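You operate a simulated robot arm through the tools that you are given. There is no shell and no other tool. Be economical: measure what you need, move in short steps, check, and stop when the job is done.

Carry out the task below with a simulated robot arm. There is one attempt and no reset: what you move stays moved.

TASK
Reset the counter, then test the grey bobbin from well 4 with weight 3.
Fine: the winder's tray; crank till the flag stands, then open the lever; leave bobbin and weight where they are.
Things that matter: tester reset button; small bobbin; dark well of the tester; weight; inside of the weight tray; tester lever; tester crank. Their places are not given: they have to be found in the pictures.

It is judged by the outcome, as a careful person would: the job done as asked, and still so three seconds after it is handed in. It fails if anything else is knocked over, pushed out of place, dropped, spilled or broken.

THE ROBOT
A 6-joint arm with a two-finger parallel gripper, fixed in place. Base frame: the origin is at the foot of the arm, x ahead of it, y to its left, z up; the work surface is at about z = 820. Lengths are in mm, angles in rad, forces in N, time in s.
With the tool pointing down near the work surface it reaches from about 240 to 640 mm from the base axis. Its first joint turns from -1.152 to 1.152 rad. Payload 2.7 kg.
Tool frame: the origin (TCP) lies between the finger pads and is the grasp point; the fingertips stand 23 mm ahead of it; z points along the fingers, y is the line along which they close. The gripper opens to 94 mm. The fingers are 38 mm wide and 10 mm thick; the gripper's body (54 by 96 mm) begins 39 mm behind the TCP.
Orientation is told as [roll, pitch, yaw] about the base's x, y, z axes, in that order, counted from this pose: with the fingers straight down and closing along the base's y, the tool's x points along the base's -x, its y along +y and its z along -z.

THE INTERFACE
- The arm moves only by the tool drive_tool. Its argument "targets" is a list of rows, each a list of 3 entries, a list of its own where there are three numbers: the shift along the tool's x, y, z in m, then the turn, a rotation vector about the tool's x, y, z in degrees, then the opening in per cent of the stroke, from 0 (shut) to 100 (fully open). In form: [[[dx, dy, dz], [rx, ry, rz], fingers], ...]. A call has 1 to 20 rows; each row shifts and turns the commanded pose from where the row before left it, along the tool's axes as they then stand. A row lasts 0.2 s, in which the tool goes at most 50 mm and 0.15 rad; a call with a longer step from one row to the next is refused whole, and so is a gripper value outside its range. A pose out of reach is approached as far as the arm can. The call stops where the force on the tool passes 70 N (or 10 N more than at its start, if that is more) or the arm is blocked; 0.2 s more then pass. The fingers move at their own pace (about 45 mm/s each) and stop on an object; they squeeze with about 25 N. The grip force told is the motor's: it shows also when the fingers shut on nothing. Time passes only in rows, and 0.2 s behind the last, so rows that do not move let the fingers close. It gives the time, the measured TCP pose, the force on the tool (base axes), the opening and the grip force at its end, in the units of the frame above (readings bear some noise).
- Cameras (640 x 400 px; columns grow to the right, rows downward): "scene" is fixed at [60.4, -428.1, 1419.3]; the picture's right is [0.74, -0.67, 0.00], its down [-0.34, -0.38, -0.86] and it looks along [0.58, 0.64, -0.51] (base axes); focal length 355 px, centre (320, 200). "wrist" rides on the gripper at [-39, 0, -44] in the tool frame; the picture's right is [0.00, -1.00, 0.00], its down [0.97, 0.00, -0.24] and it looks along [0.24, 0.00, 0.97] (tool axes); focal length 218 px, centre (320, 200).
- snapshot(camera): a new picture of that camera. No time passes.
- pixel_to_xyz(camera, pixels): for up to 12 pixels [column, row] of the newest picture of that camera ("zoom" is the newest enlarged one), the place [x, y, z] in the base frame of the surface seen there, good to about 2 mm, but the place of the scene camera against the robot may be out by one fixed shift of up to 25 mm in any direction. No time passes.
- inspect(camera, box): a new picture of the part [left, top, right, bottom] of that camera's present view, enlarged. No time passes.
- close_job(): hands the job in; it is judged then, once.

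Work in short steps. Measure before you move; look again where a grasp or a placing could have gone wrong, and mend it. You have 80 turns and 54 pictures in all, those below and enlarged ones among them. Open the gripper and draw the arm clear of the work before you hand the job in, unless the task says otherwise; then end with one line.

The tools are called after "Call:" as name(argument=value, ...) on one line, values as JSON. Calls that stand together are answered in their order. drive_tool: Moves the arm, as the interface text tells. Its arguments: {"type":"object","properties":{"targets":{"type":"array"}},"required":["targets"]} The other tools are called the same way: snapshot (camera) takes a picture; pixel_to_xyz (camera, pixels) gives the place of the surface under pixels of a picture; inspect (camera, box) takes an enlarged picture of a part of a camera's view; close_job () hands the job in.

At the start:

```text
clock: 0.0
ee_pos: [476.0, -12.9, 1172.3]
tcp_rot: [0.001, -0.002, 0.0]
wrist_force: [0.0, -0.3, -1.0]
finger_gap: 93.8
grip_force: 0.0
```

scene: 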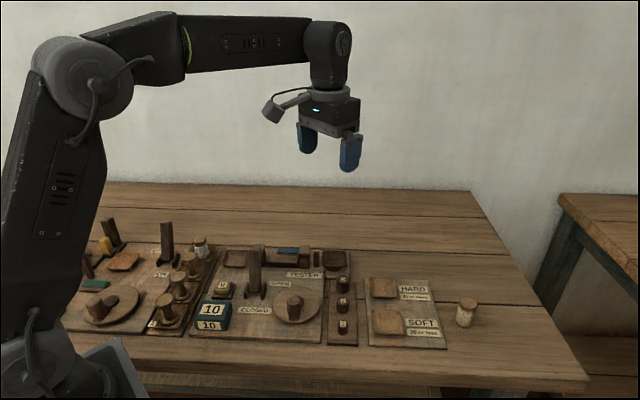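
wrist: 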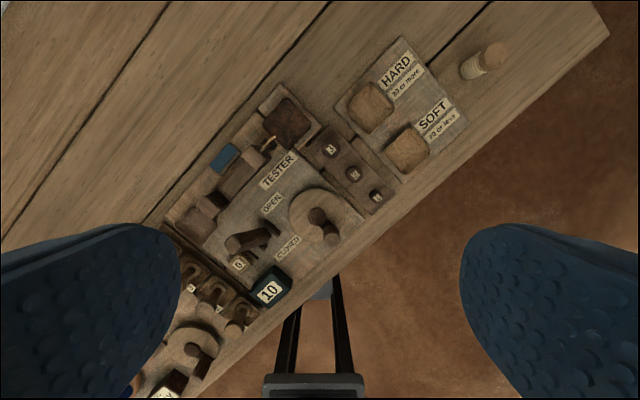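

The tester sits in the middle of the wrist view (about col 270, row 190) and the bobbins are lower left. I'll enlarge both views.

Call:
inspect(camera="scene", box=[180, 220, 360, 350])

Call:
inspect(camera="scene", box=[50, 200, 220, 340])

Call:
inspect(camera="wrist", box=[150, 60, 410, 310])

```text
3.08 times, centred on (270, 285) of scene
```

zoom: 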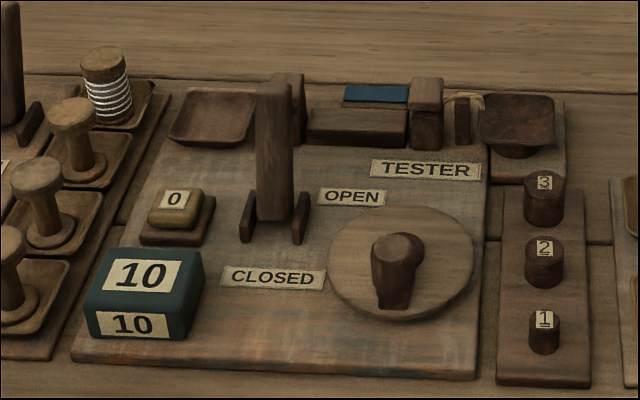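

```text
2.86 times, centred on (135, 270) of scene
```

zoom: 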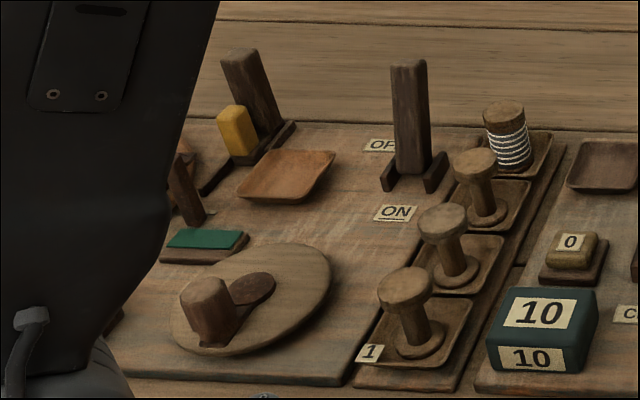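

```text
1.60 times, centred on (280, 185) of wrist
```

zoom: 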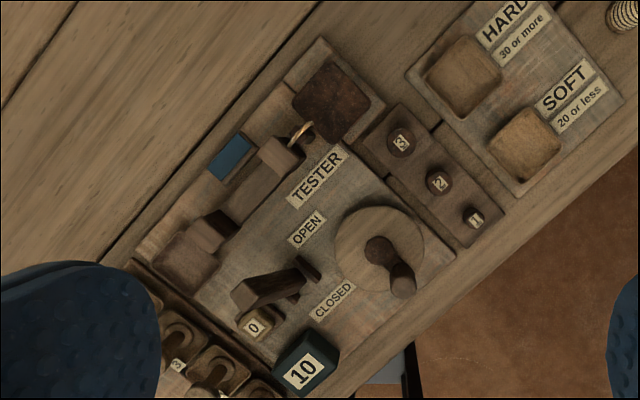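

I'll measure the main points in the wrist picture.

Call:
pixel_to_xyz(camera="wrist", pixels=[[290, 120], [200, 223], [329, 148], [322, 228], [245, 240], [238, 264], [270, 292], [310, 205], [320, 165], [240, 160], [190, 345], [190, 270]])

Call:
pixel_to_xyz(camera="scene", pixels=[[200, 238], [326, 256], [334, 264], [222, 286], [237, 253], [294, 301], [343, 273], [104, 300], [212, 310], [292, 247], [200, 249], [300, 249]])

```text
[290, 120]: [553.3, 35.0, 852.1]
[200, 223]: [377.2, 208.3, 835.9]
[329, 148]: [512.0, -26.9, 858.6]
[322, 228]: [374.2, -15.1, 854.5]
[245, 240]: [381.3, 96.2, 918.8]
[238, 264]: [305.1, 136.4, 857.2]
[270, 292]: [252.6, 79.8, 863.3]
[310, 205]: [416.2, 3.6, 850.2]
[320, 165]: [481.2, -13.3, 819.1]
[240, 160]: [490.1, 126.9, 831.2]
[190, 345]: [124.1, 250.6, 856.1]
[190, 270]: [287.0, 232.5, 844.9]
```

```text
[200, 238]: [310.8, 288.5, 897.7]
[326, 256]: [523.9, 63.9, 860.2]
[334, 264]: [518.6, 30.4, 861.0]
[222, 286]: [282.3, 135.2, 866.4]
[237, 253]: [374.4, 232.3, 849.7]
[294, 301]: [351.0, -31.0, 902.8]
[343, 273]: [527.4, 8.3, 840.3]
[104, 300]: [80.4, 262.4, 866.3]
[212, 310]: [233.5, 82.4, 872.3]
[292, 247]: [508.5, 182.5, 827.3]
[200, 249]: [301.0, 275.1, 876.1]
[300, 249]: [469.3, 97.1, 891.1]
```

The station is turned about 45°. I'll move over it and yaw so the wrist picture lines up with it.

Call:
drive_tool(targets=[[[0.03, 0.04, 0], [0, 0, 0], 100], [[0.03, 0.04, 0], [0, 0, 0], 100], [[0.03, 0.04, 0], [0, 0, 0], 100], [[0.03, 0.04, 0], [0, 0, 0], 100], [[0, 0, 0], [0, 0, -7.5], 100], [[0, 0, 0], [0, 0, -7.5], 100], [[0, 0, 0], [0, 0, -7.5], 100], [[0, 0, 0], [0, 0, -7.5], 100], [[0, 0, 0], [0, 0, -7.5], 100], [[0, 0, 0], [0, 0, -7.5], 100], [[0, 0, 0], [0, 0, 0], 100]])

Call:
snapshot(camera="wrist")

```text
clock: 2.4
ee_pos: [356.4, 148.4, 1171.9]
tcp_rot: [-0.003, -0.003, 0.788]
wrist_force: [-0.1, 0.2, -0.4]
finger_gap: 94.3
grip_force: 0.2
```

```text
48 pictures are left
```

wrist: 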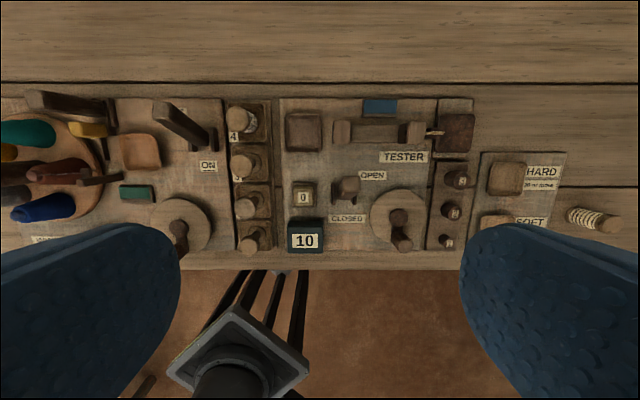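

Call:
inspect(camera="wrist", box=[220, 85, 480, 260])

Call:
inspect(camera="wrist", box=[0, 80, 280, 260])

Call:
pixel_to_xyz(camera="wrist", pixels=[[248, 120], [304, 132], [456, 132], [434, 133], [411, 132], [375, 132], [303, 197], [346, 185], [399, 217], [402, 240], [462, 180], [379, 107]])

```text
2.29 times, centred on (350, 172) of wrist
```

zoom: 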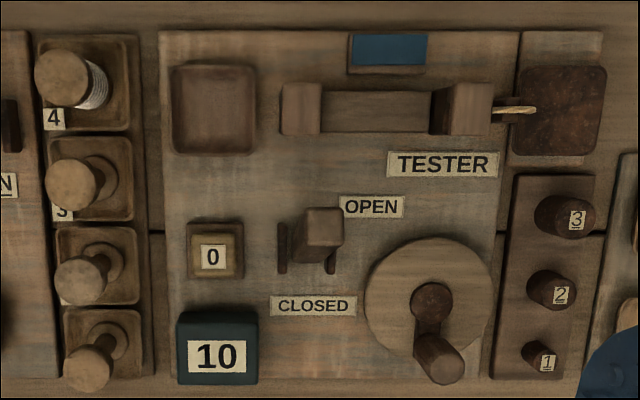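

```text
2.22 times, centred on (140, 170) of wrist
```

zoom: 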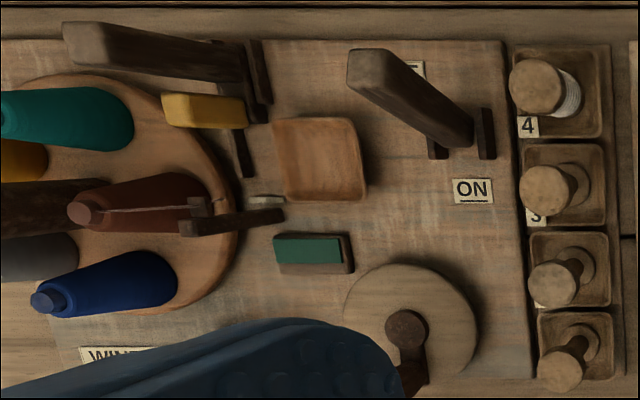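

```text
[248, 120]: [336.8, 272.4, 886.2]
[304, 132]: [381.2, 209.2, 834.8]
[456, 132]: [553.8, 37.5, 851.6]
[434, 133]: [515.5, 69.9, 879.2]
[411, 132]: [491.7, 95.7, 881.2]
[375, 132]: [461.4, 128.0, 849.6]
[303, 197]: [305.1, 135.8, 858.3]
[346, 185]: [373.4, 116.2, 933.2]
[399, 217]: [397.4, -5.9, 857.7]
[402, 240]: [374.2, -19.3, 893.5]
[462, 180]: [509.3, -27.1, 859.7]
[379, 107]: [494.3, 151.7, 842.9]
```

I need a close look at the tester's trays, jaws and lever, so I'll move above them.

Call:
drive_tool(targets=[[[-0.016, -0.034, 0.02], [0, 0, 0], 100], [[-0.016, -0.033, 0.03], [0, 0, 0], 100], [[-0.015, -0.033, 0.03], [0, 0, 0], 100], [[0, 0, 0.04], [0, 0, 0], 100], [[0, 0, 0.02], [0, 0, 0], 100], [[0, 0, 0], [0, 0, 0], 100]])

Call:
snapshot(camera="wrist")

```text
clock: 3.8
ee_pos: [460.7, 111.1, 1030.2]
tcp_rot: [-0.001, -0.004, 0.787]
wrist_force: [-0.5, 1.0, -0.4]
finger_gap: 93.9
grip_force: 0.1
```

```text
45 pictures are left
```

wrist: 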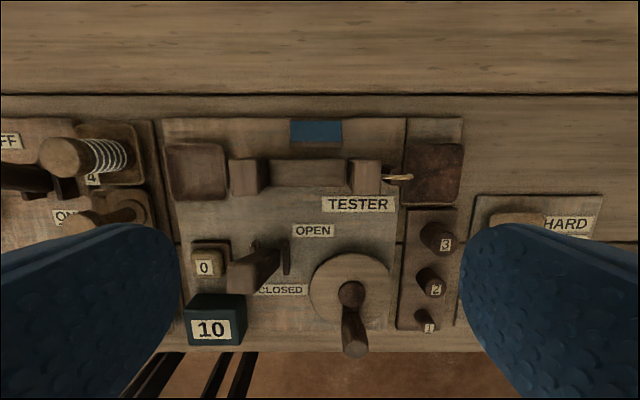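

Call:
inspect(camera="wrist", box=[155, 105, 315, 225])

Call:
inspect(camera="wrist", box=[310, 110, 480, 230])

Call:
pixel_to_xyz(camera="wrist", pixels=[[195, 172], [195, 145], [205, 215], [310, 172], [310, 163], [310, 183], [245, 177], [364, 177], [434, 172], [434, 146], [413, 172], [395, 178]])

Call:
pixel_to_xyz(camera="wrist", pixels=[[240, 276], [285, 246], [258, 253], [283, 262], [438, 240], [433, 244], [355, 340], [350, 293], [204, 267], [196, 248], [402, 205], [75, 160]])

```text
3.33 times, centred on (235, 165) of wrist
```

zoom: 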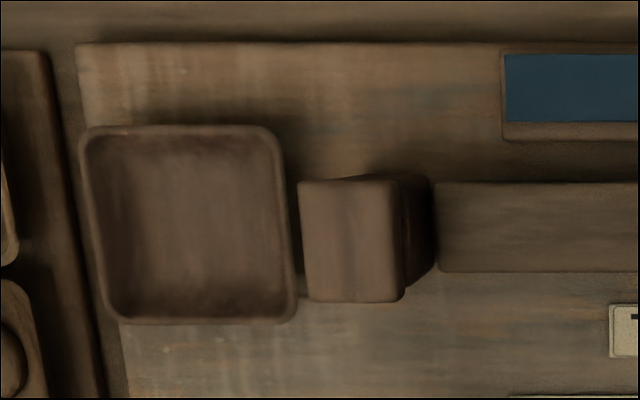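

```text
3.33 times, centred on (395, 170) of wrist
```

zoom: 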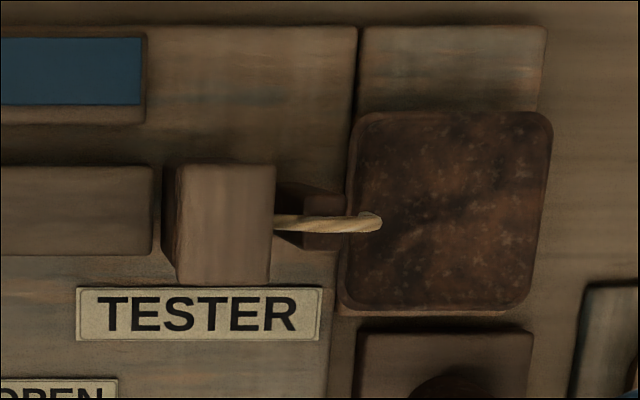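

```text
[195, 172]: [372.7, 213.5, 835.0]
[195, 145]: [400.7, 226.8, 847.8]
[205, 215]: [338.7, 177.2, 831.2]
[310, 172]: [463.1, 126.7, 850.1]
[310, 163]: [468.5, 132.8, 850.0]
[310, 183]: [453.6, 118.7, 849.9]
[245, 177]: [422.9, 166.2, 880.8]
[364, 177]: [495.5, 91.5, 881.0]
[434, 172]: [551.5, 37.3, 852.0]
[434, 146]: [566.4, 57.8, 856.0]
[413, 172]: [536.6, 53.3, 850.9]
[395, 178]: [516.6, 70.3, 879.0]
```

```text
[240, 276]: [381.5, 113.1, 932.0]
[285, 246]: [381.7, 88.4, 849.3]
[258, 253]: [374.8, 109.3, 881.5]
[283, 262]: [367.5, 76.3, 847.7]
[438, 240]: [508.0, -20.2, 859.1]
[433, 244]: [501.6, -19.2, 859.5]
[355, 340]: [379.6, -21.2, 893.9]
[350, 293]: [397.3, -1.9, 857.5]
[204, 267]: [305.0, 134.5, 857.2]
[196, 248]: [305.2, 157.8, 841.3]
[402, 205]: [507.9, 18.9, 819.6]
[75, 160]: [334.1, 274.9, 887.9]
```

The lever's top leans back, so it is OPEN. The rope on the right runs to the weight tray at (552,37), and the left tray at (373,213) is the tester's well. The button is at (305,135,857). I'll shut the fingers and go above the button first.

Call:
drive_tool(targets=[[[0.03, 0.044, 0], [0, 0, 0], 0], [[0.03, 0.044, 0], [0, 0, 0], 0], [[0.03, 0.0435, 0], [0, 0, 0], 0], [[0, 0, 0.04], [0, 0, 0], 0], [[0, 0, 0.04], [0, 0, 0], 0], [[0, 0, 0.04], [0, 0, 0], 0], [[0, 0, 0], [0, 0, 0], 0]])

Call:
snapshot(camera="wrist")

Call:
inspect(camera="scene", box=[120, 180, 360, 340])

```text
refused: row 1 steps farther than a row can; nothing moved
```

```text
42 pictures are left
```

wrist: 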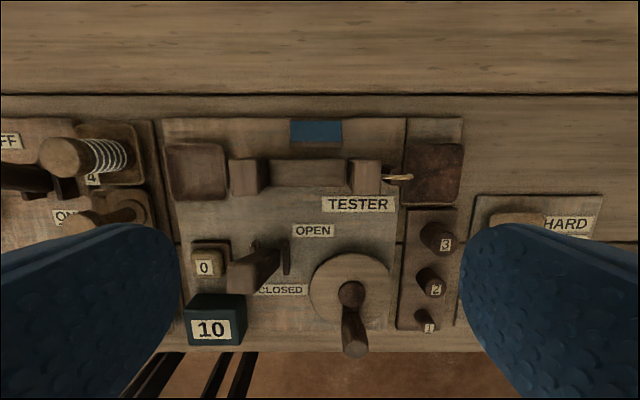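

```text
2.50 times, centred on (240, 260) of scene
```

zoom: 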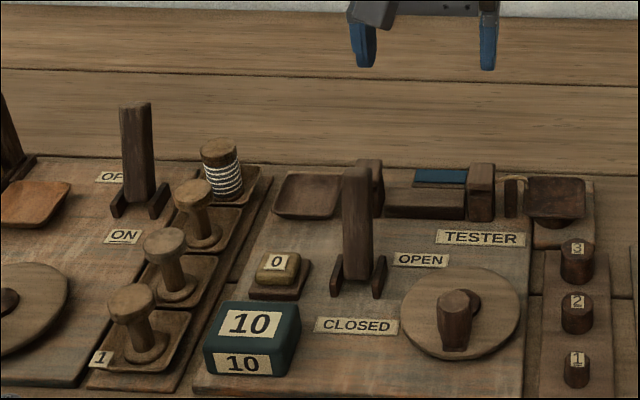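

The first row was a hair over the 50 mm limit, so I'll use smaller steps.

Call:
drive_tool(targets=[[[0.023, 0.033, 0], [0, 0, 0], 0], [[0.023, 0.033, 0], [0, 0, 0], 0], [[0.023, 0.033, 0], [0, 0, 0], 0], [[0.0215, 0.0325, 0], [0, 0, 0], 0], [[0, 0, 0.04], [0, 0, 0], 0], [[0, 0, 0.04], [0, 0, 0], 0], [[0, 0, 0.04], [0, 0, 0], 0], [[0, 0, 0], [0, 0, 0], 0]])

Call:
snapshot(camera="wrist")

```text
clock: 5.6
ee_pos: [305.7, 137.8, 910.5]
tcp_rot: [-0.002, -0.002, 0.787]
wrist_force: [-0.3, 0.5, 0.6]
finger_gap: 0.2
grip_force: 24.5
```

```text
40 pictures are left
```

wrist: 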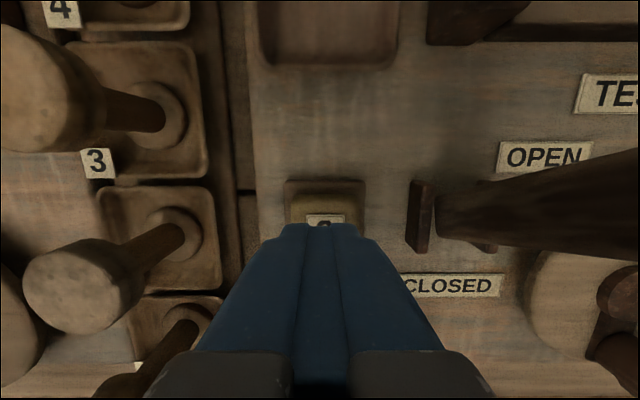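

The fingers are lined up over the button. I'll go down 28 mm, then press in small steps.

Call:
drive_tool(targets=[[[0, 0, 0.014], [0, 0, 0], 0], [[0, 0, 0.012], [0, 0, 0], 0], [[0, 0, 0.003], [0, 0, 0], 0], [[0, 0, 0.003], [0, 0, 0], 0], [[0, 0, 0.003], [0, 0, 0], 0], [[0, 0, 0], [0, 0, 0], 0]])

Call:
inspect(camera="scene", box=[160, 240, 280, 340])

```text
clock: 7.0
ee_pos: [303.7, 139.3, 875.9]
tcp_rot: [-0.003, -0.002, 0.785]
wrist_force: [0.1, 0.2, 2.7]
finger_gap: 0.3
grip_force: 25.3
```

```text
4.00 times, centred on (220, 290) of scene
```

zoom: 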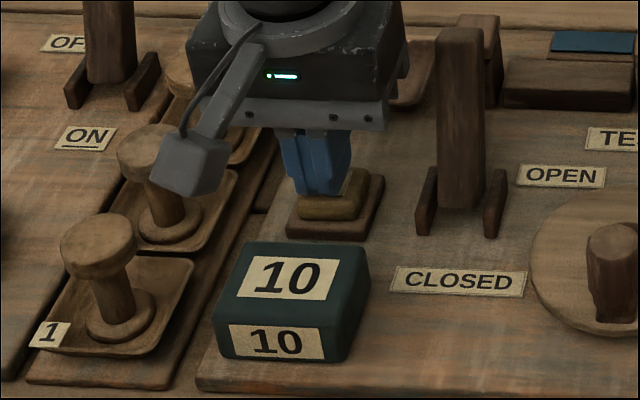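

The counter still shows 10. I'll measure the grey cube that rides on the gripper for clearance, and check the button's height.

Call:
pixel_to_xyz(camera="zoom", pixels=[[185, 180], [160, 185], [215, 185], [285, 75], [350, 190], [310, 210], [320, 170], [460, 40], [300, 110], [190, 160]])

Call:
drive_tool(targets=[[[0, 0, 0.002], [0, 0, 0], 0], [[0, 0, 0.002], [0, 0, 0], 0], [[0, 0, 0.002], [0, 0, 0], 0], [[0, 0, 0], [0, 0, 0], 0]])

Call:
inspect(camera="scene", box=[160, 240, 280, 340])

```text
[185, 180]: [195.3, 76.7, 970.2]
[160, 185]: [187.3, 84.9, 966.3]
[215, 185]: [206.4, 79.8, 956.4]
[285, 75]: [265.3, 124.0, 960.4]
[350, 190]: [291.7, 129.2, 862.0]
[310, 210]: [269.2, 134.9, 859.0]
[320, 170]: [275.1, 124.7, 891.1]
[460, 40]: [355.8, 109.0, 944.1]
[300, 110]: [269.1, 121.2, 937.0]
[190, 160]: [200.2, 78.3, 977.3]
```

```text
clock: 8.0
ee_pos: [304.1, 139.1, 870.4]
tcp_rot: [-0.001, -0.002, 0.786]
wrist_force: [-1.8, 0.1, 13.4]
finger_gap: 0.0
grip_force: 24.9
```

```text
4.00 times, centred on (220, 290) of scene
```

zoom: 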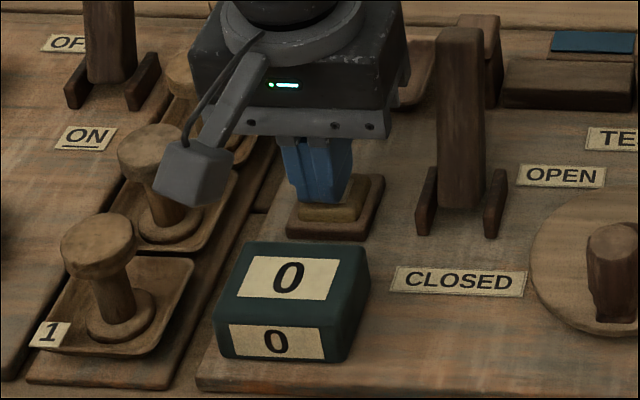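

The counter reads 0. I'll rise, open the fingers and move over well 4.

Call:
drive_tool(targets=[[[0, 0, -0.04], [0, 0, 0], 0], [[0, 0, -0.045], [0, 0, 0], 0], [[0, 0, -0.045], [0, 0, 0], 50], [[-0.03, 0.023, 0], [0, 0, 0], 80], [[-0.03, 0.024, 0], [0, 0, 0], 80], [[-0.033, 0.024, 0], [0, 0, 0], 80], [[0, 0, 0], [0, 0, 0], 80]])

Call:
snapshot(camera="wrist")

```text
clock: 9.6
ee_pos: [318.8, 256.1, 1000.4]
tcp_rot: [-0.002, 0.0, 0.785]
wrist_force: [0.1, -0.7, -0.3]
finger_gap: 75.0
grip_force: 0.0
```

```text
37 pictures are left
```

wrist: 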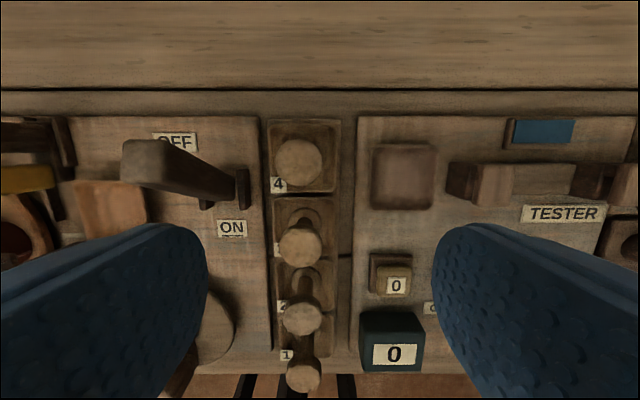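

Call:
pixel_to_xyz(camera="wrist", pixels=[[298, 163], [277, 163], [320, 163], [298, 143], [298, 183], [303, 133], [148, 165], [242, 190], [205, 200], [300, 245], [325, 150], [403, 178]])

Call:
inspect(camera="wrist", box=[240, 100, 450, 230])

```text
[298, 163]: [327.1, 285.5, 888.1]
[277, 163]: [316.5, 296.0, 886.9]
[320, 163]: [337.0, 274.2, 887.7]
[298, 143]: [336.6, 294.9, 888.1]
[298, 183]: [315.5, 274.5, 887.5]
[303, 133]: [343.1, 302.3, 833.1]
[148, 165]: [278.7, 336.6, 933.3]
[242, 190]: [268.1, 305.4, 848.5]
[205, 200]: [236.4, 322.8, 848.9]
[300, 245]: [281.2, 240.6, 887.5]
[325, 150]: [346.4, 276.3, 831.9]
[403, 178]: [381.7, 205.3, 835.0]
```

```text
3.05 times, centred on (345, 165) of wrist
```

zoom: 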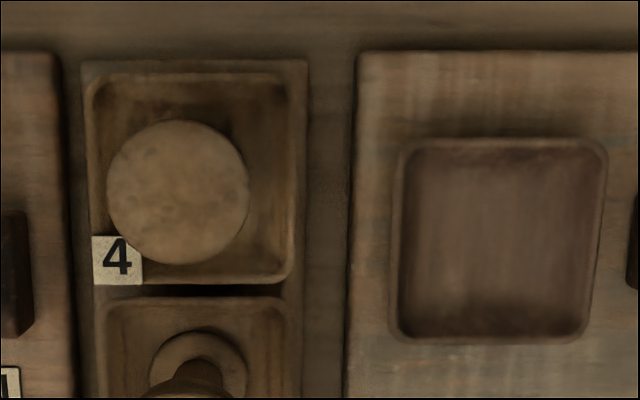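

The grey bobbin's top centre is (326.5,285,888) and it is about 30 mm across. I'll come down over it and stop with the tips just above the rims.

Call:
drive_tool(targets=[[[-0.026, 0.015, 0], [0, 0, 0], 66], [[0, 0, 0.045], [0, 0, 0], 66], [[0, 0, 0.045], [0, 0, 0], 66], [[0, 0, 0.02], [0, 0, 0], 66], [[0, 0, 0.013], [0, 0, 0], 66], [[0, 0, 0], [0, 0, 0], 66]])

Call:
snapshot(camera="wrist")

```text
clock: 11.0
ee_pos: [326.3, 283.8, 876.9]
tcp_rot: [-0.001, -0.001, 0.785]
wrist_force: [0.4, -1.1, -0.4]
finger_gap: 61.9
grip_force: 0.0
```

```text
35 pictures are left
```

wrist: 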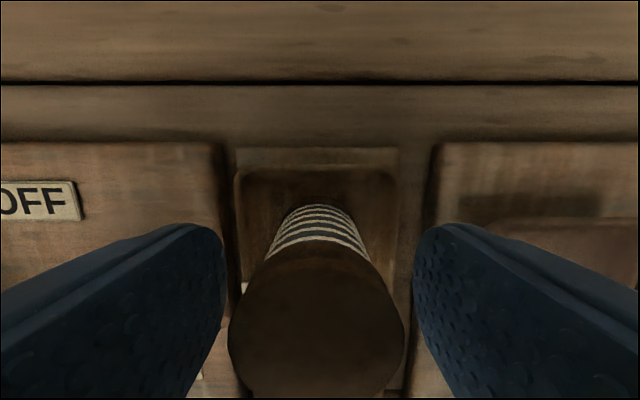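

The bobbin is centred between the fingers. I'll close, then lift.

Call:
drive_tool(targets=[[[0, 0, 0], [0, 0, 0], 0], [[0, 0, 0], [0, 0, 0], 0], [[0, 0, 0], [0, 0, 0], 0], [[0, 0, 0], [0, 0, 0], 0], [[0, 0, -0.01], [0, 0, 0], 0], [[0, 0, -0.02], [0, 0, 0], 0], [[0, 0, -0.03], [0, 0, 0], 0], [[0, 0, 0], [0, 0, 0], 0]])

Call:
inspect(camera="scene", box=[120, 160, 300, 300])

```text
clock: 12.8
ee_pos: [326.4, 284.1, 937.5]
tcp_rot: [-0.002, 0.001, 0.786]
wrist_force: [0.0, 0.3, -0.6]
finger_gap: 32.8
grip_force: 24.8
```

```text
2.86 times, centred on (210, 230) of scene
```

zoom: 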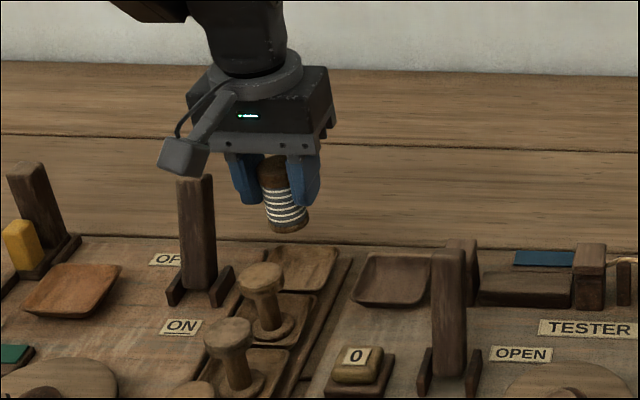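

The bobbin is held but may be tilted slightly, so I'll check with the wrist camera.

Call:
snapshot(camera="wrist")

```text
33 pictures are left
```

wrist: 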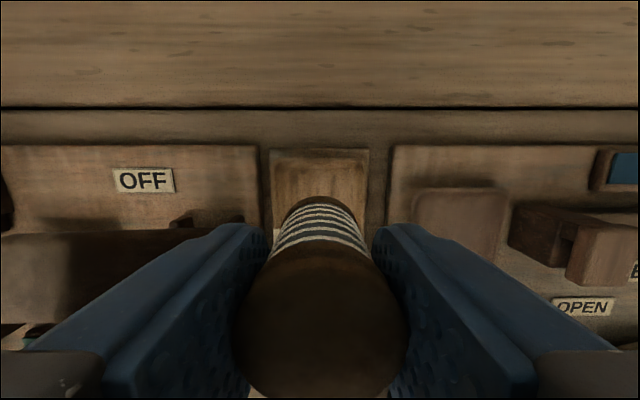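

The bobbin is nearly upright. I'll carry it to the tester's left well at (378.5,208.5) and lower it slowly.

Call:
drive_tool(targets=[[[0.005, -0.03, 0], [0, 0, 0], 0], [[0.006, -0.03, 0], [0, 0, 0], 0], [[0.0056, -0.0303, 0], [0, 0, 0], 0], [[0, 0, 0], [0, 0, 0], 0], [[0, 0, 0.025], [0, 0, 0], 0], [[0, 0, 0.02], [0, 0, 0], 0], [[0, 0, 0], [0, 0, 0], 0]])

Call:
snapshot(camera="wrist")

Call:
inspect(camera="scene", box=[180, 180, 320, 290])

```text
clock: 14.4
ee_pos: [379.9, 209.0, 892.6]
tcp_rot: [-0.003, -0.002, 0.786]
wrist_force: [0.9, -1.5, 0.0]
finger_gap: 32.6
grip_force: 24.7
```

```text
32 pictures are left
```

wrist: 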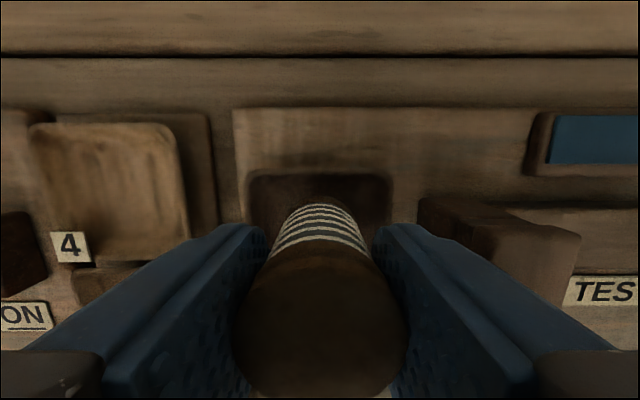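

```text
3.64 times, centred on (250, 235) of scene
```

zoom: 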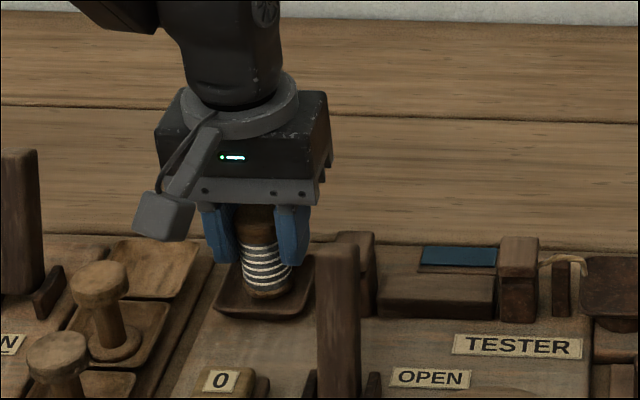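

It's centred over the well, which spans cols 250–392. I'll lower the rest gently.

Call:
drive_tool(targets=[[[0, 0, 0.005], [0, 0, 0], 0], [[0, 0, 0.004], [0, 0, 0], 0], [[0, 0, 0.003], [0, 0, 0], 0], [[0, 0, 0], [0, 0, 0], 0]])

```text
clock: 15.4
ee_pos: [379.9, 208.1, 882.0]
tcp_rot: [-0.003, -0.007, 0.786]
wrist_force: [-5.8, -0.3, 26.3]
finger_gap: 32.5
grip_force: 25.2
```

Contact shows as 26 N, so the bobbin is on the floor of the well. I'll ease up 1 mm, open to 51% and rise straight up.

Call:
drive_tool(targets=[[[0, 0, -0.0012], [0, 0, 0], 0], [[0, 0, 0], [0, 0, 0], 51], [[0, 0, 0], [0, 0, 0], 51], [[0, 0, -0.01], [0, 0, 0], 51], [[0, 0, -0.02], [0, 0, 0], 51], [[0, 0, -0.04], [0, 0, 0], 51], [[0, 0, -0.04], [0, 0, 0], 51], [[0, 0, 0], [0, 0, 0], 51]])

Call:
snapshot(camera="wrist")

Call:
inspect(camera="scene", box=[180, 200, 360, 320])

```text
clock: 17.2
ee_pos: [379.1, 209.8, 992.6]
tcp_rot: [-0.002, 0.0, 0.787]
wrist_force: [0.8, 0.8, -0.2]
finger_gap: 47.7
grip_force: 0.1
```

```text
30 pictures are left
```

wrist: 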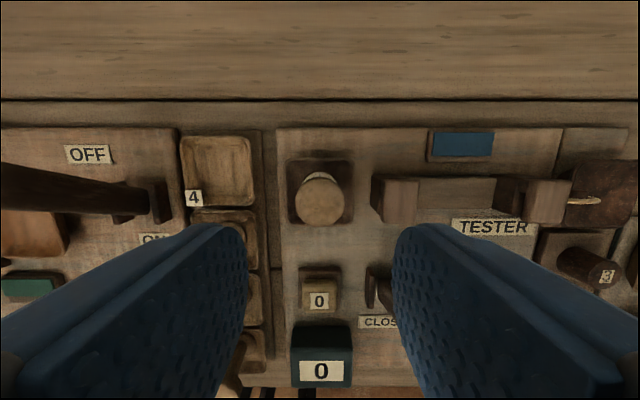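

```text
3.33 times, centred on (270, 260) of scene
```

zoom: 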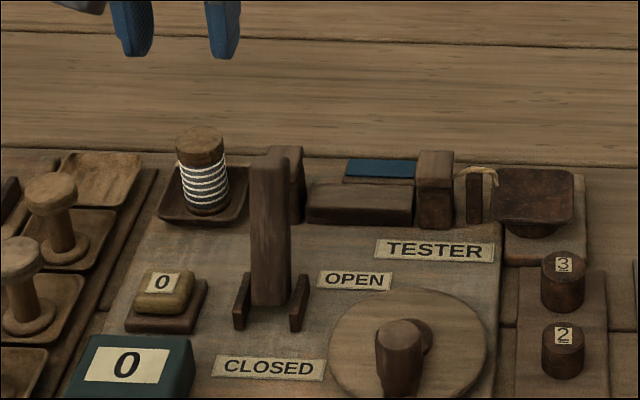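

The bobbin stands in the well. Next I'll go above weight 3.

Call:
drive_tool(targets=[[[0.013, -0.042, 0], [0, 0, 0], 60], [[0.014, -0.042, 0], [0, 0, 0], 60], [[0.013, -0.042, 0], [0, 0, 0], 60], [[0.014, -0.042, 0], [0, 0, 0], 60], [[0.013, -0.042, 0], [0, 0, 0], 60], [[0.0136, -0.0417, 0], [0, 0, 0], 60], [[0, 0, 0], [0, 0, 0], 60]])

Call:
snapshot(camera="wrist")

```text
clock: 18.8
ee_pos: [499.8, -27.4, 992.6]
tcp_rot: [-0.002, -0.002, 0.786]
wrist_force: [-0.1, 0.7, 0.4]
finger_gap: 56.4
grip_force: 0.0
```

```text
28 pictures are left
```

wrist: 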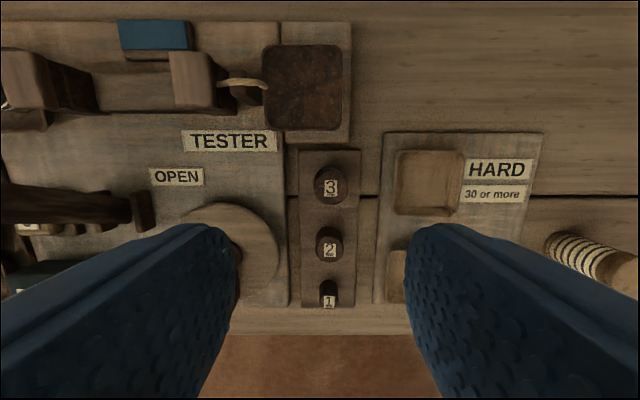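

Call:
pixel_to_xyz(camera="wrist", pixels=[[332, 188], [332, 176], [320, 188], [344, 188], [332, 199], [335, 248], [345, 215], [306, 88], [300, 50], [306, 122], [273, 88], [338, 88]])

Call:
inspect(camera="wrist", box=[240, 20, 400, 240])

```text
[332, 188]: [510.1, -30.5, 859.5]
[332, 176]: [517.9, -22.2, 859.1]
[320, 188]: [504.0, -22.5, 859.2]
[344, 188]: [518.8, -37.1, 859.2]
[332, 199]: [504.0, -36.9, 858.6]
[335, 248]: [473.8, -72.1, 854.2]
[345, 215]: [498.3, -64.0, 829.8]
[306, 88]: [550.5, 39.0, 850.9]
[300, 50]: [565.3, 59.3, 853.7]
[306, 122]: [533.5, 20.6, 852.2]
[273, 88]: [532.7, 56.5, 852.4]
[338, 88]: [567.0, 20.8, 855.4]
```

```text
1.82 times, centred on (320, 130) of wrist
```

zoom: 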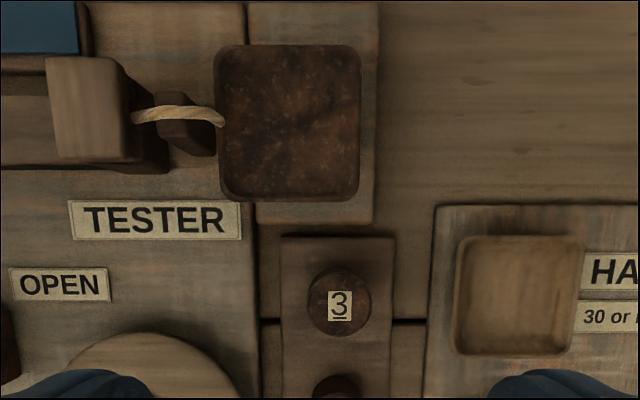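

Weight 3 is centred at (511,-29.5), top at z 859, about 29 mm across. I'll descend and grip it.

Call:
drive_tool(targets=[[[-0.0064, -0.0094, 0.02], [0, 0, 0], 55], [[0, 0, 0.04], [0, 0, 0], 55], [[0, 0, 0.04], [0, 0, 0], 55], [[0, 0, 0.025], [0, 0, 0], 55], [[0, 0, 0.011], [0, 0, 0], 55], [[0, 0, 0], [0, 0, 0], 55]])

Call:
snapshot(camera="wrist")

```text
clock: 20.2
ee_pos: [511.3, -28.5, 855.5]
tcp_rot: [-0.001, -0.002, 0.785]
wrist_force: [-0.3, 1.0, -0.4]
finger_gap: 51.8
grip_force: 0.0
```

```text
26 pictures are left
```

wrist: 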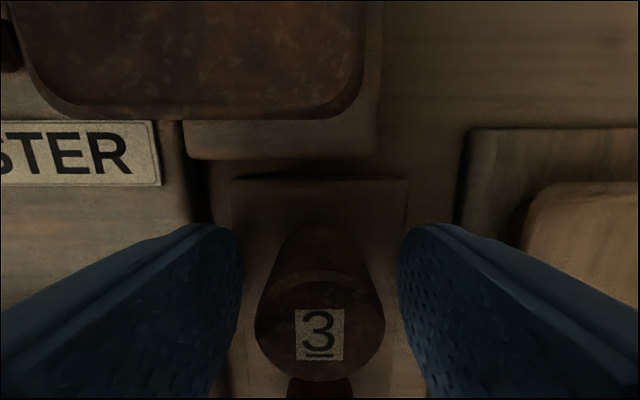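

Call:
drive_tool(targets=[[[0, 0, 0], [0, 0, 0], 0], [[0, 0, 0], [0, 0, 0], 0], [[0, 0, 0], [0, 0, 0], 0], [[0, 0, 0], [0, 0, 0], 0], [[0, 0, -0.01], [0, 0, 0], 0], [[0, 0, -0.02], [0, 0, 0], 0], [[0, 0, -0.03], [0, 0, 0], 0], [[0, 0, 0], [0, 0, 0], 0]])

Call:
snapshot(camera="wrist")

Call:
inspect(camera="scene", box=[240, 190, 420, 320])

```text
clock: 22.0
ee_pos: [511.7, -29.4, 915.8]
tcp_rot: [-0.002, 0.0, 0.784]
wrist_force: [-1.0, 0.3, -1.6]
finger_gap: 29.3
grip_force: 24.8
```

```text
25 pictures are left
```

wrist: 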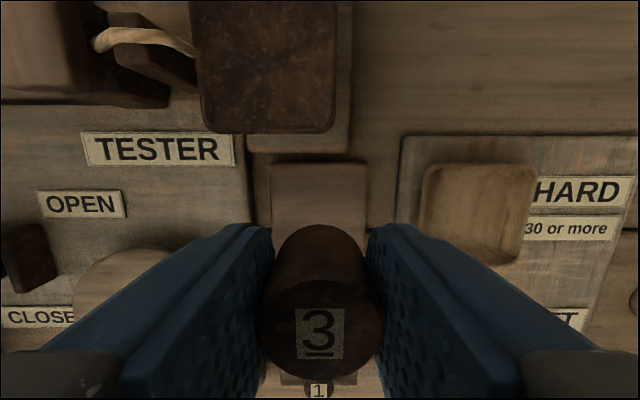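

```text
3.08 times, centred on (330, 255) of scene
```

zoom: 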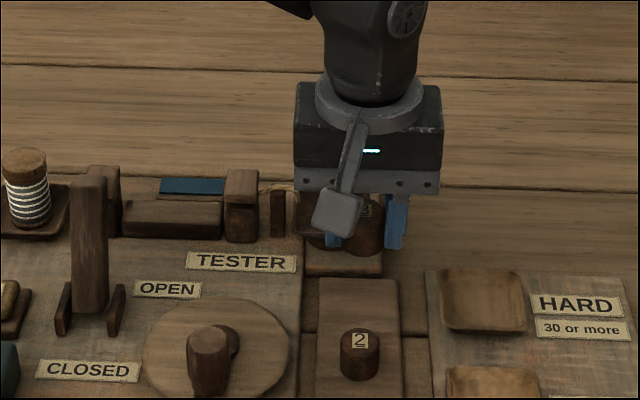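

The weight is held. Before placing it I'll check where the rope ends relative to the fingers.

Call:
pixel_to_xyz(camera="wrist", pixels=[[193, 48], [185, 42], [170, 36], [145, 32], [120, 33], [268, 60], [268, 118], [215, 60], [330, 60], [268, 130], [334, 100], [203, 60]])

Call:
inspect(camera="wrist", box=[80, 0, 360, 170])

```text
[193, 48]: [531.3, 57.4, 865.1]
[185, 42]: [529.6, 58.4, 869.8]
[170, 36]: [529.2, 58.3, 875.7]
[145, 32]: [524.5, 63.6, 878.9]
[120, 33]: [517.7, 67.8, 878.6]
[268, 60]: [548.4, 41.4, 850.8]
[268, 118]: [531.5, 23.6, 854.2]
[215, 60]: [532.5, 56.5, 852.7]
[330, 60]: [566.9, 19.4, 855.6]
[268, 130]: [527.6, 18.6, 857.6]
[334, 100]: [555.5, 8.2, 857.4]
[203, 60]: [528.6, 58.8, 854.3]
```

```text
2.29 times, centred on (220, 85) of wrist
```

zoom: 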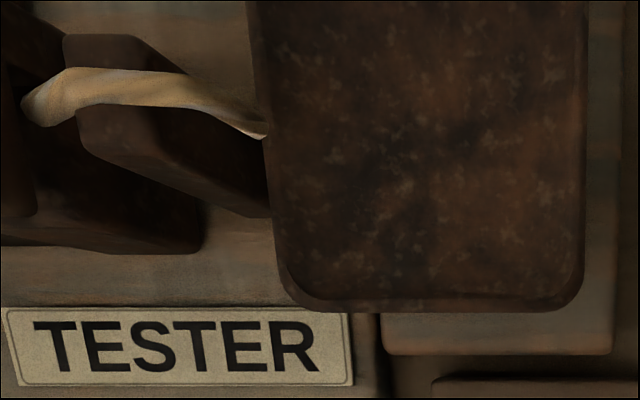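

The rope comes down at (530,58) next to where the left finger would be. I'll turn the gripper 90° so the fingers sit front and back, then go above the tray centre (549,38.5).

Call:
drive_tool(targets=[[[0, 0, -0.01], [0, 0, 7.5], 0], [[0, 0, 0], [0, 0, 7.5], 0], [[0, 0, 0], [0, 0, 7.5], 0], [[0, 0, 0], [0, 0, 7.5], 0], [[0, 0, 0], [0, 0, 7.5], 0], [[0, 0, 0], [0, 0, 7.5], 0], [[0, 0, 0], [0, 0, 7.5], 0], [[0, 0, 0], [0, 0, 7.5], 0], [[0, 0, 0], [0, 0, 7.5], 0], [[0, 0, 0], [0, 0, 7.5], 0], [[0, 0, 0], [0, 0, 7.5], 0], [[0, 0, 0], [0, 0, 7.5], 0], [[0.007, 0.025, 0], [0, 0, 0], 0], [[0.007, 0.025, 0], [0, 0, 0], 0], [[0.0076, 0.0244, 0], [0, 0, 0], 0], [[0, 0, 0], [0, 0, 0], 0]])

Call:
snapshot(camera="wrist")

```text
clock: 25.4
ee_pos: [547.9, 39.0, 927.1]
tcp_rot: [0.001, -0.001, -0.787]
wrist_force: [-0.4, 1.3, -1.4]
finger_gap: 29.2
grip_force: 24.6
```

```text
22 pictures are left
```

wrist: 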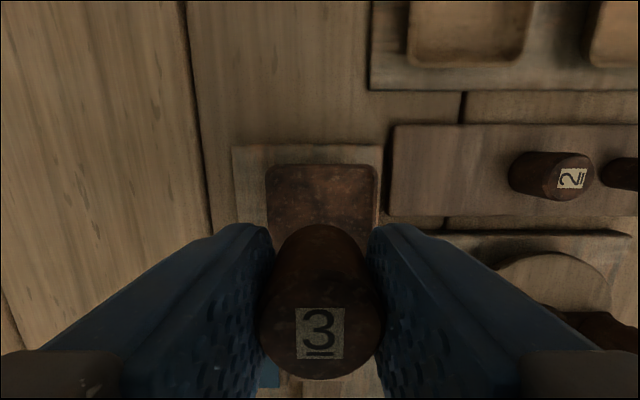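

It's centred on the tray (cols 266–378). I'll lower it.

Call:
drive_tool(targets=[[[0, 0, 0.025], [0, 0, 0], 0], [[0, 0, 0.018], [0, 0, 0], 0], [[0, 0, 0.003], [0, 0, 0], 0], [[0, 0, 0.003], [0, 0, 0], 0], [[0, 0, 0], [0, 0, 0], 0]])

```text
clock: 26.6
ee_pos: [548.2, 38.6, 876.4]
tcp_rot: [0.0, -0.001, -0.785]
wrist_force: [-0.6, 1.1, -1.2]
finger_gap: 29.4
grip_force: 24.8
```

Call:
drive_tool(targets=[[[0, 0, 0.0012], [0, 0, 0], 0], [[0, 0, 0.0012], [0, 0, 0], 0], [[0, 0, 0], [0, 0, 0], 0]])

Call:
inspect(camera="scene", box=[270, 200, 400, 300])

```text
clock: 27.4
ee_pos: [548.3, 38.6, 874.6]
tcp_rot: [0.002, -0.002, -0.786]
wrist_force: [-0.6, -0.1, -1.2]
finger_gap: 29.4
grip_force: 24.8
```

```text
4.00 times, centred on (335, 250) of scene
```

zoom: 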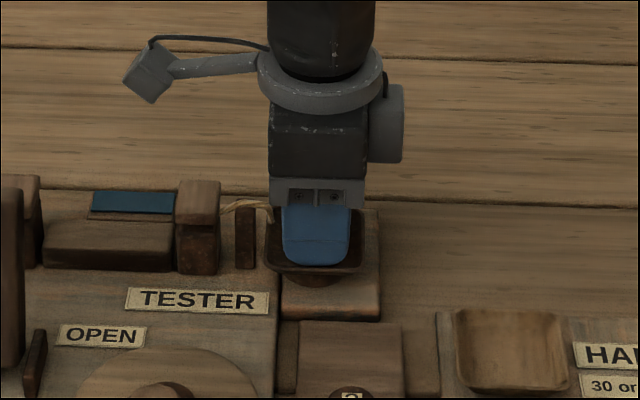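

Call:
drive_tool(targets=[[[0, 0, 0.001], [0, 0, 0], 0], [[0, 0, 0.001], [0, 0, 0], 0], [[0, 0, 0], [0, 0, 0], 0]])

```text
clock: 28.2
ee_pos: [548.6, 39.2, 872.3]
tcp_rot: [0.002, -0.002, -0.786]
wrist_force: [-0.6, 0.4, -0.9]
finger_gap: 29.3
grip_force: 25.1
```

Call:
drive_tool(targets=[[[0, 0, 0.001], [0, 0, 0], 0], [[0, 0, 0.001], [0, 0, 0], 0], [[0, 0, 0], [0, 0, 0], 0]])

Call:
inspect(camera="scene", box=[300, 230, 370, 285])

```text
clock: 29.0
ee_pos: [550.1, 39.9, 870.9]
tcp_rot: [0.0, -0.003, -0.785]
wrist_force: [-1.0, -1.5, 0.3]
finger_gap: 29.1
grip_force: 25.2
```

```text
7.27 times, centred on (335, 258) of scene
```

zoom: 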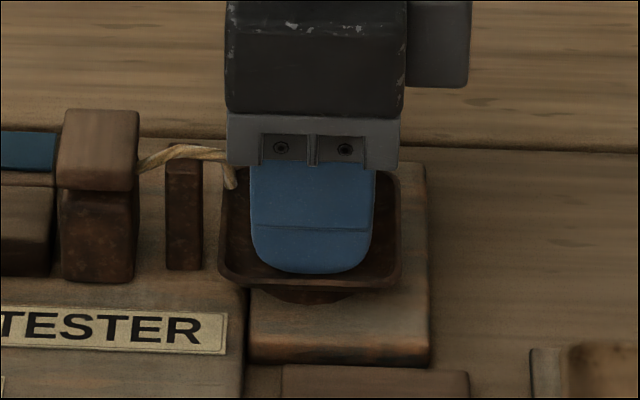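

The force is starting to change, so the weight is just touching. I'll open a little, rise, then look.

Call:
drive_tool(targets=[[[0, 0, 0], [0, 0, 0], 34], [[0, 0, -0.002], [0, 0, 0], 36], [[0, 0, -0.005], [0, 0, 0], 38], [[0, 0, -0.005], [0, 0, 0], 50], [[0, 0, -0.02], [0, 0, 0], 50], [[0, 0, -0.03], [0, 0, 0], 50], [[0, 0, -0.04], [0, 0, 0], 50], [[0, 0, 0], [0, 0, 0], 50]])

Call:
inspect(camera="scene", box=[180, 210, 370, 330])

```text
clock: 30.8
ee_pos: [549.2, 38.9, 972.0]
tcp_rot: [0.001, -0.001, -0.786]
wrist_force: [-0.6, 0.3, 0.6]
finger_gap: 46.9
grip_force: 0.1
```

```text
3.33 times, centred on (275, 270) of scene
```

zoom: 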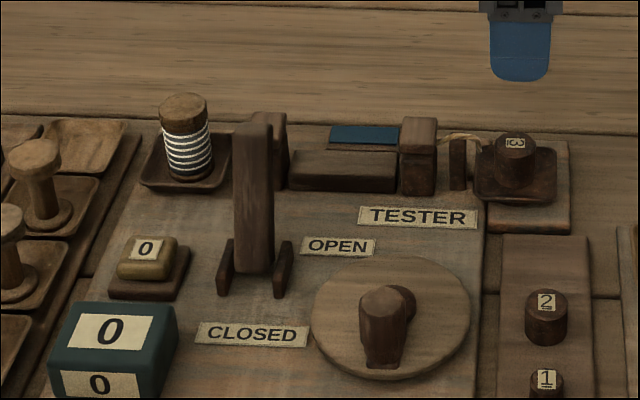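

Weight 3 stands in the tray. Next is the lever: I'll move above its top at (381,113,932) with the fingers straddling it front and back.

Call:
drive_tool(targets=[[[0.0428, -0.0173, 0], [0, 0, 0], 55], [[0.0428, -0.0173, 0], [0, 0, 0], 55], [[0.0428, -0.0173, 0], [0, 0, 0], 55], [[0.0427, -0.0174, 0], [0, 0, 0], 55], [[0, 0, 0], [0, 0, 0], 55]])

Call:
snapshot(camera="wrist")

```text
clock: 32.0
ee_pos: [378.9, 110.1, 970.9]
tcp_rot: [0.002, -0.002, -0.788]
wrist_force: [-0.8, -0.1, -0.3]
finger_gap: 51.6
grip_force: 0.2
```

```text
18 pictures are left
```

wrist: 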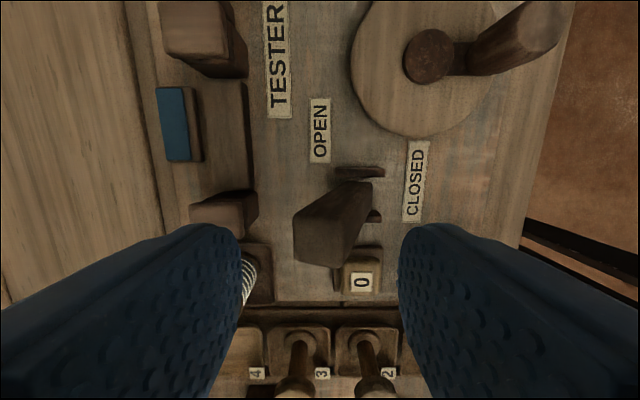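

The lever top is centred between the fingers at (320,235). I'll go down 53 mm and move 48 mm to the front.

Call:
drive_tool(targets=[[[0, 0, 0.03], [0, 0, 0], 55], [[0, 0, 0.023], [0, 0, 0], 55], [[0, -0.008, 0], [0, 0, 0], 55], [[0, -0.008, 0], [0, 0, 0], 55], [[0, -0.008, 0], [0, 0, 0], 55], [[0, -0.008, 0], [0, 0, 0], 55], [[0, -0.008, 0], [0, 0, 0], 55], [[0, -0.008, 0], [0, 0, 0], 55], [[0, 0, 0], [0, 0, 0], 55]])

Call:
inspect(camera="scene", box=[180, 210, 370, 330])

```text
clock: 34.0
ee_pos: [343.4, 77.6, 920.0]
tcp_rot: [0.001, 0.0, -0.785]
wrist_force: [0.7, 0.1, -0.7]
finger_gap: 51.6
grip_force: 0.3
```

```text
3.33 times, centred on (275, 270) of scene
```

zoom: 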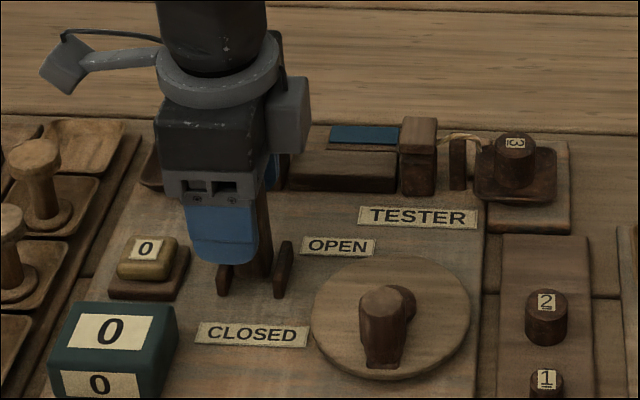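

Little force so far. I'll push further in smaller steps.

Call:
drive_tool(targets=[[[0, -0.005, 0], [0, 0, 0], 55], [[0, -0.005, 0], [0, 0, 0], 55], [[0, -0.004, 0], [0, 0, 0], 55], [[0, 0, 0], [0, 0, 0], 55]])

Call:
snapshot(camera="wrist")

```text
clock: 35.0
ee_pos: [335.2, 67.7, 919.6]
tcp_rot: [0.003, -0.002, -0.787]
wrist_force: [0.1, 0.0, -0.3]
finger_gap: 51.6
grip_force: 0.0
```

```text
16 pictures are left
```

wrist: 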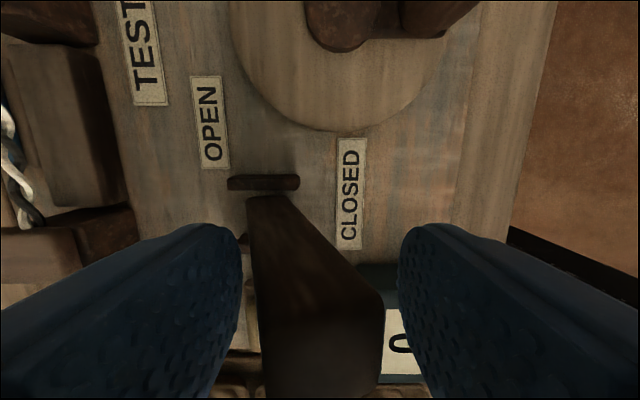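

The lever has snapped forward to CLOSED and a thread now runs at the left (5,170). I'll rise and move above the crank handle at (380,-21).

Call:
drive_tool(targets=[[[0, 0, -0.03], [0, 0, 0], 55], [[0, 0, -0.03], [0, 0, 0], 55], [[-0.03, -0.01, 0], [0, 0, 0], 55], [[-0.03, -0.01, 0], [0, 0, 0], 55], [[-0.034, -0.01, 0], [0, 0, 0], 55], [[0, 0, 0], [0, 0, 0], 55]])

Call:
snapshot(camera="wrist")

Call:
inspect(camera="scene", box=[180, 210, 370, 330])

```text
clock: 36.4
ee_pos: [380.7, -20.0, 980.5]
tcp_rot: [0.001, -0.001, -0.786]
wrist_force: [0.4, -0.2, -0.5]
finger_gap: 52.0
grip_force: 0.0
```

```text
15 pictures are left
```

wrist: 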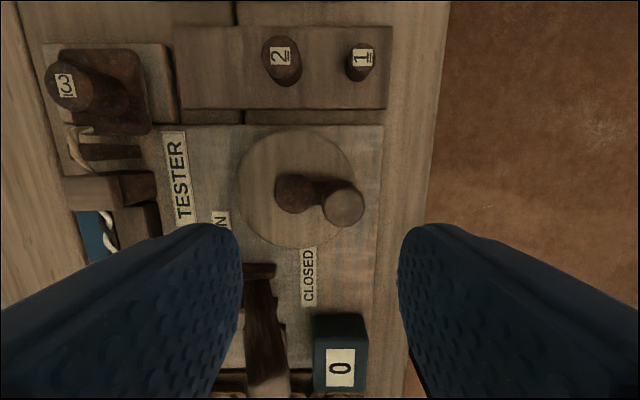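

```text
3.33 times, centred on (275, 270) of scene
```

zoom: 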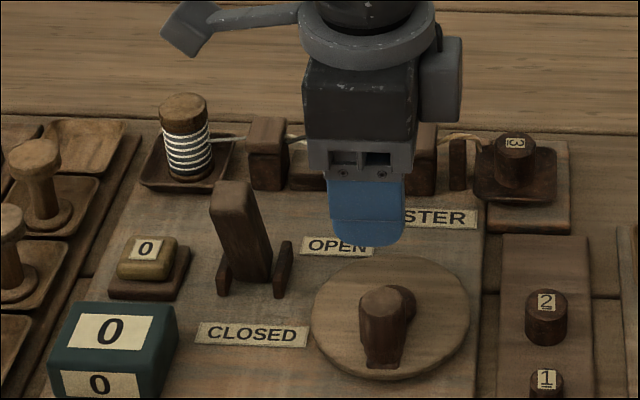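

The lever is closed and the thread is gripped. I'll measure the crank hub, handle and disc.

Call:
pixel_to_xyz(camera="wrist", pixels=[[344, 206], [328, 206], [360, 206], [344, 190], [344, 222], [293, 192], [320, 186], [245, 190], [350, 160], [295, 137], [298, 246]])

```text
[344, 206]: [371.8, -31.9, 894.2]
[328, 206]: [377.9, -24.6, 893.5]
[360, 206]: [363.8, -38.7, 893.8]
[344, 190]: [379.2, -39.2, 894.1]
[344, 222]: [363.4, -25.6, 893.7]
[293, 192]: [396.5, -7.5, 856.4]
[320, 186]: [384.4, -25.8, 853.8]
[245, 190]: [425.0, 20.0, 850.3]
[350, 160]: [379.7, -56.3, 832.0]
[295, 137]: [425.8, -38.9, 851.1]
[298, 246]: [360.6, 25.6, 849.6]
```

The handle top is centred at (371,-32), about 20 mm across, and the hub is at (395.5,-8), so the radius is about 34 mm. I'll descend and grip it.

Call:
drive_tool(targets=[[[-0.0018, -0.0152, 0.02], [0, 0, 0], 50], [[0, 0, 0.035], [0, 0, 0], 50], [[0, 0, 0.027], [0, 0, 0], 50], [[0, 0, 0.01], [0, 0, 0], 50], [[0, 0, 0], [0, 0, 0], 0], [[0, 0, 0], [0, 0, 0], 0], [[0, 0, 0], [0, 0, 0], 0], [[0, 0, 0], [0, 0, 0], 0]])

```text
clock: 38.2
ee_pos: [372.2, -33.0, 886.6]
tcp_rot: [0.002, -0.005, -0.785]
wrist_force: [11.7, 8.4, -12.7]
finger_gap: 27.1
grip_force: 44.9
```

Call:
drive_tool(targets=[[[0, 0, 0], [0, 0, 0], 0], [[0, 0, 0], [0, 0, 0], 0]])

Call:
snapshot(camera="wrist")

```text
clock: 38.8
ee_pos: [371.6, -32.4, 887.5]
tcp_rot: [0.0, -0.001, -0.786]
wrist_force: [14.9, 12.0, -17.1]
finger_gap: 27.1
grip_force: 44.7
```

```text
13 pictures are left
```

wrist: 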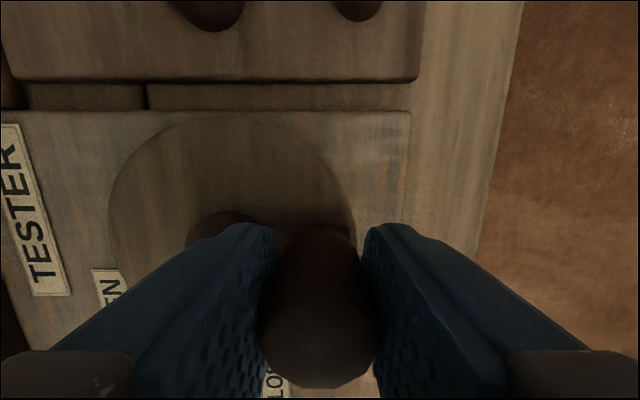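

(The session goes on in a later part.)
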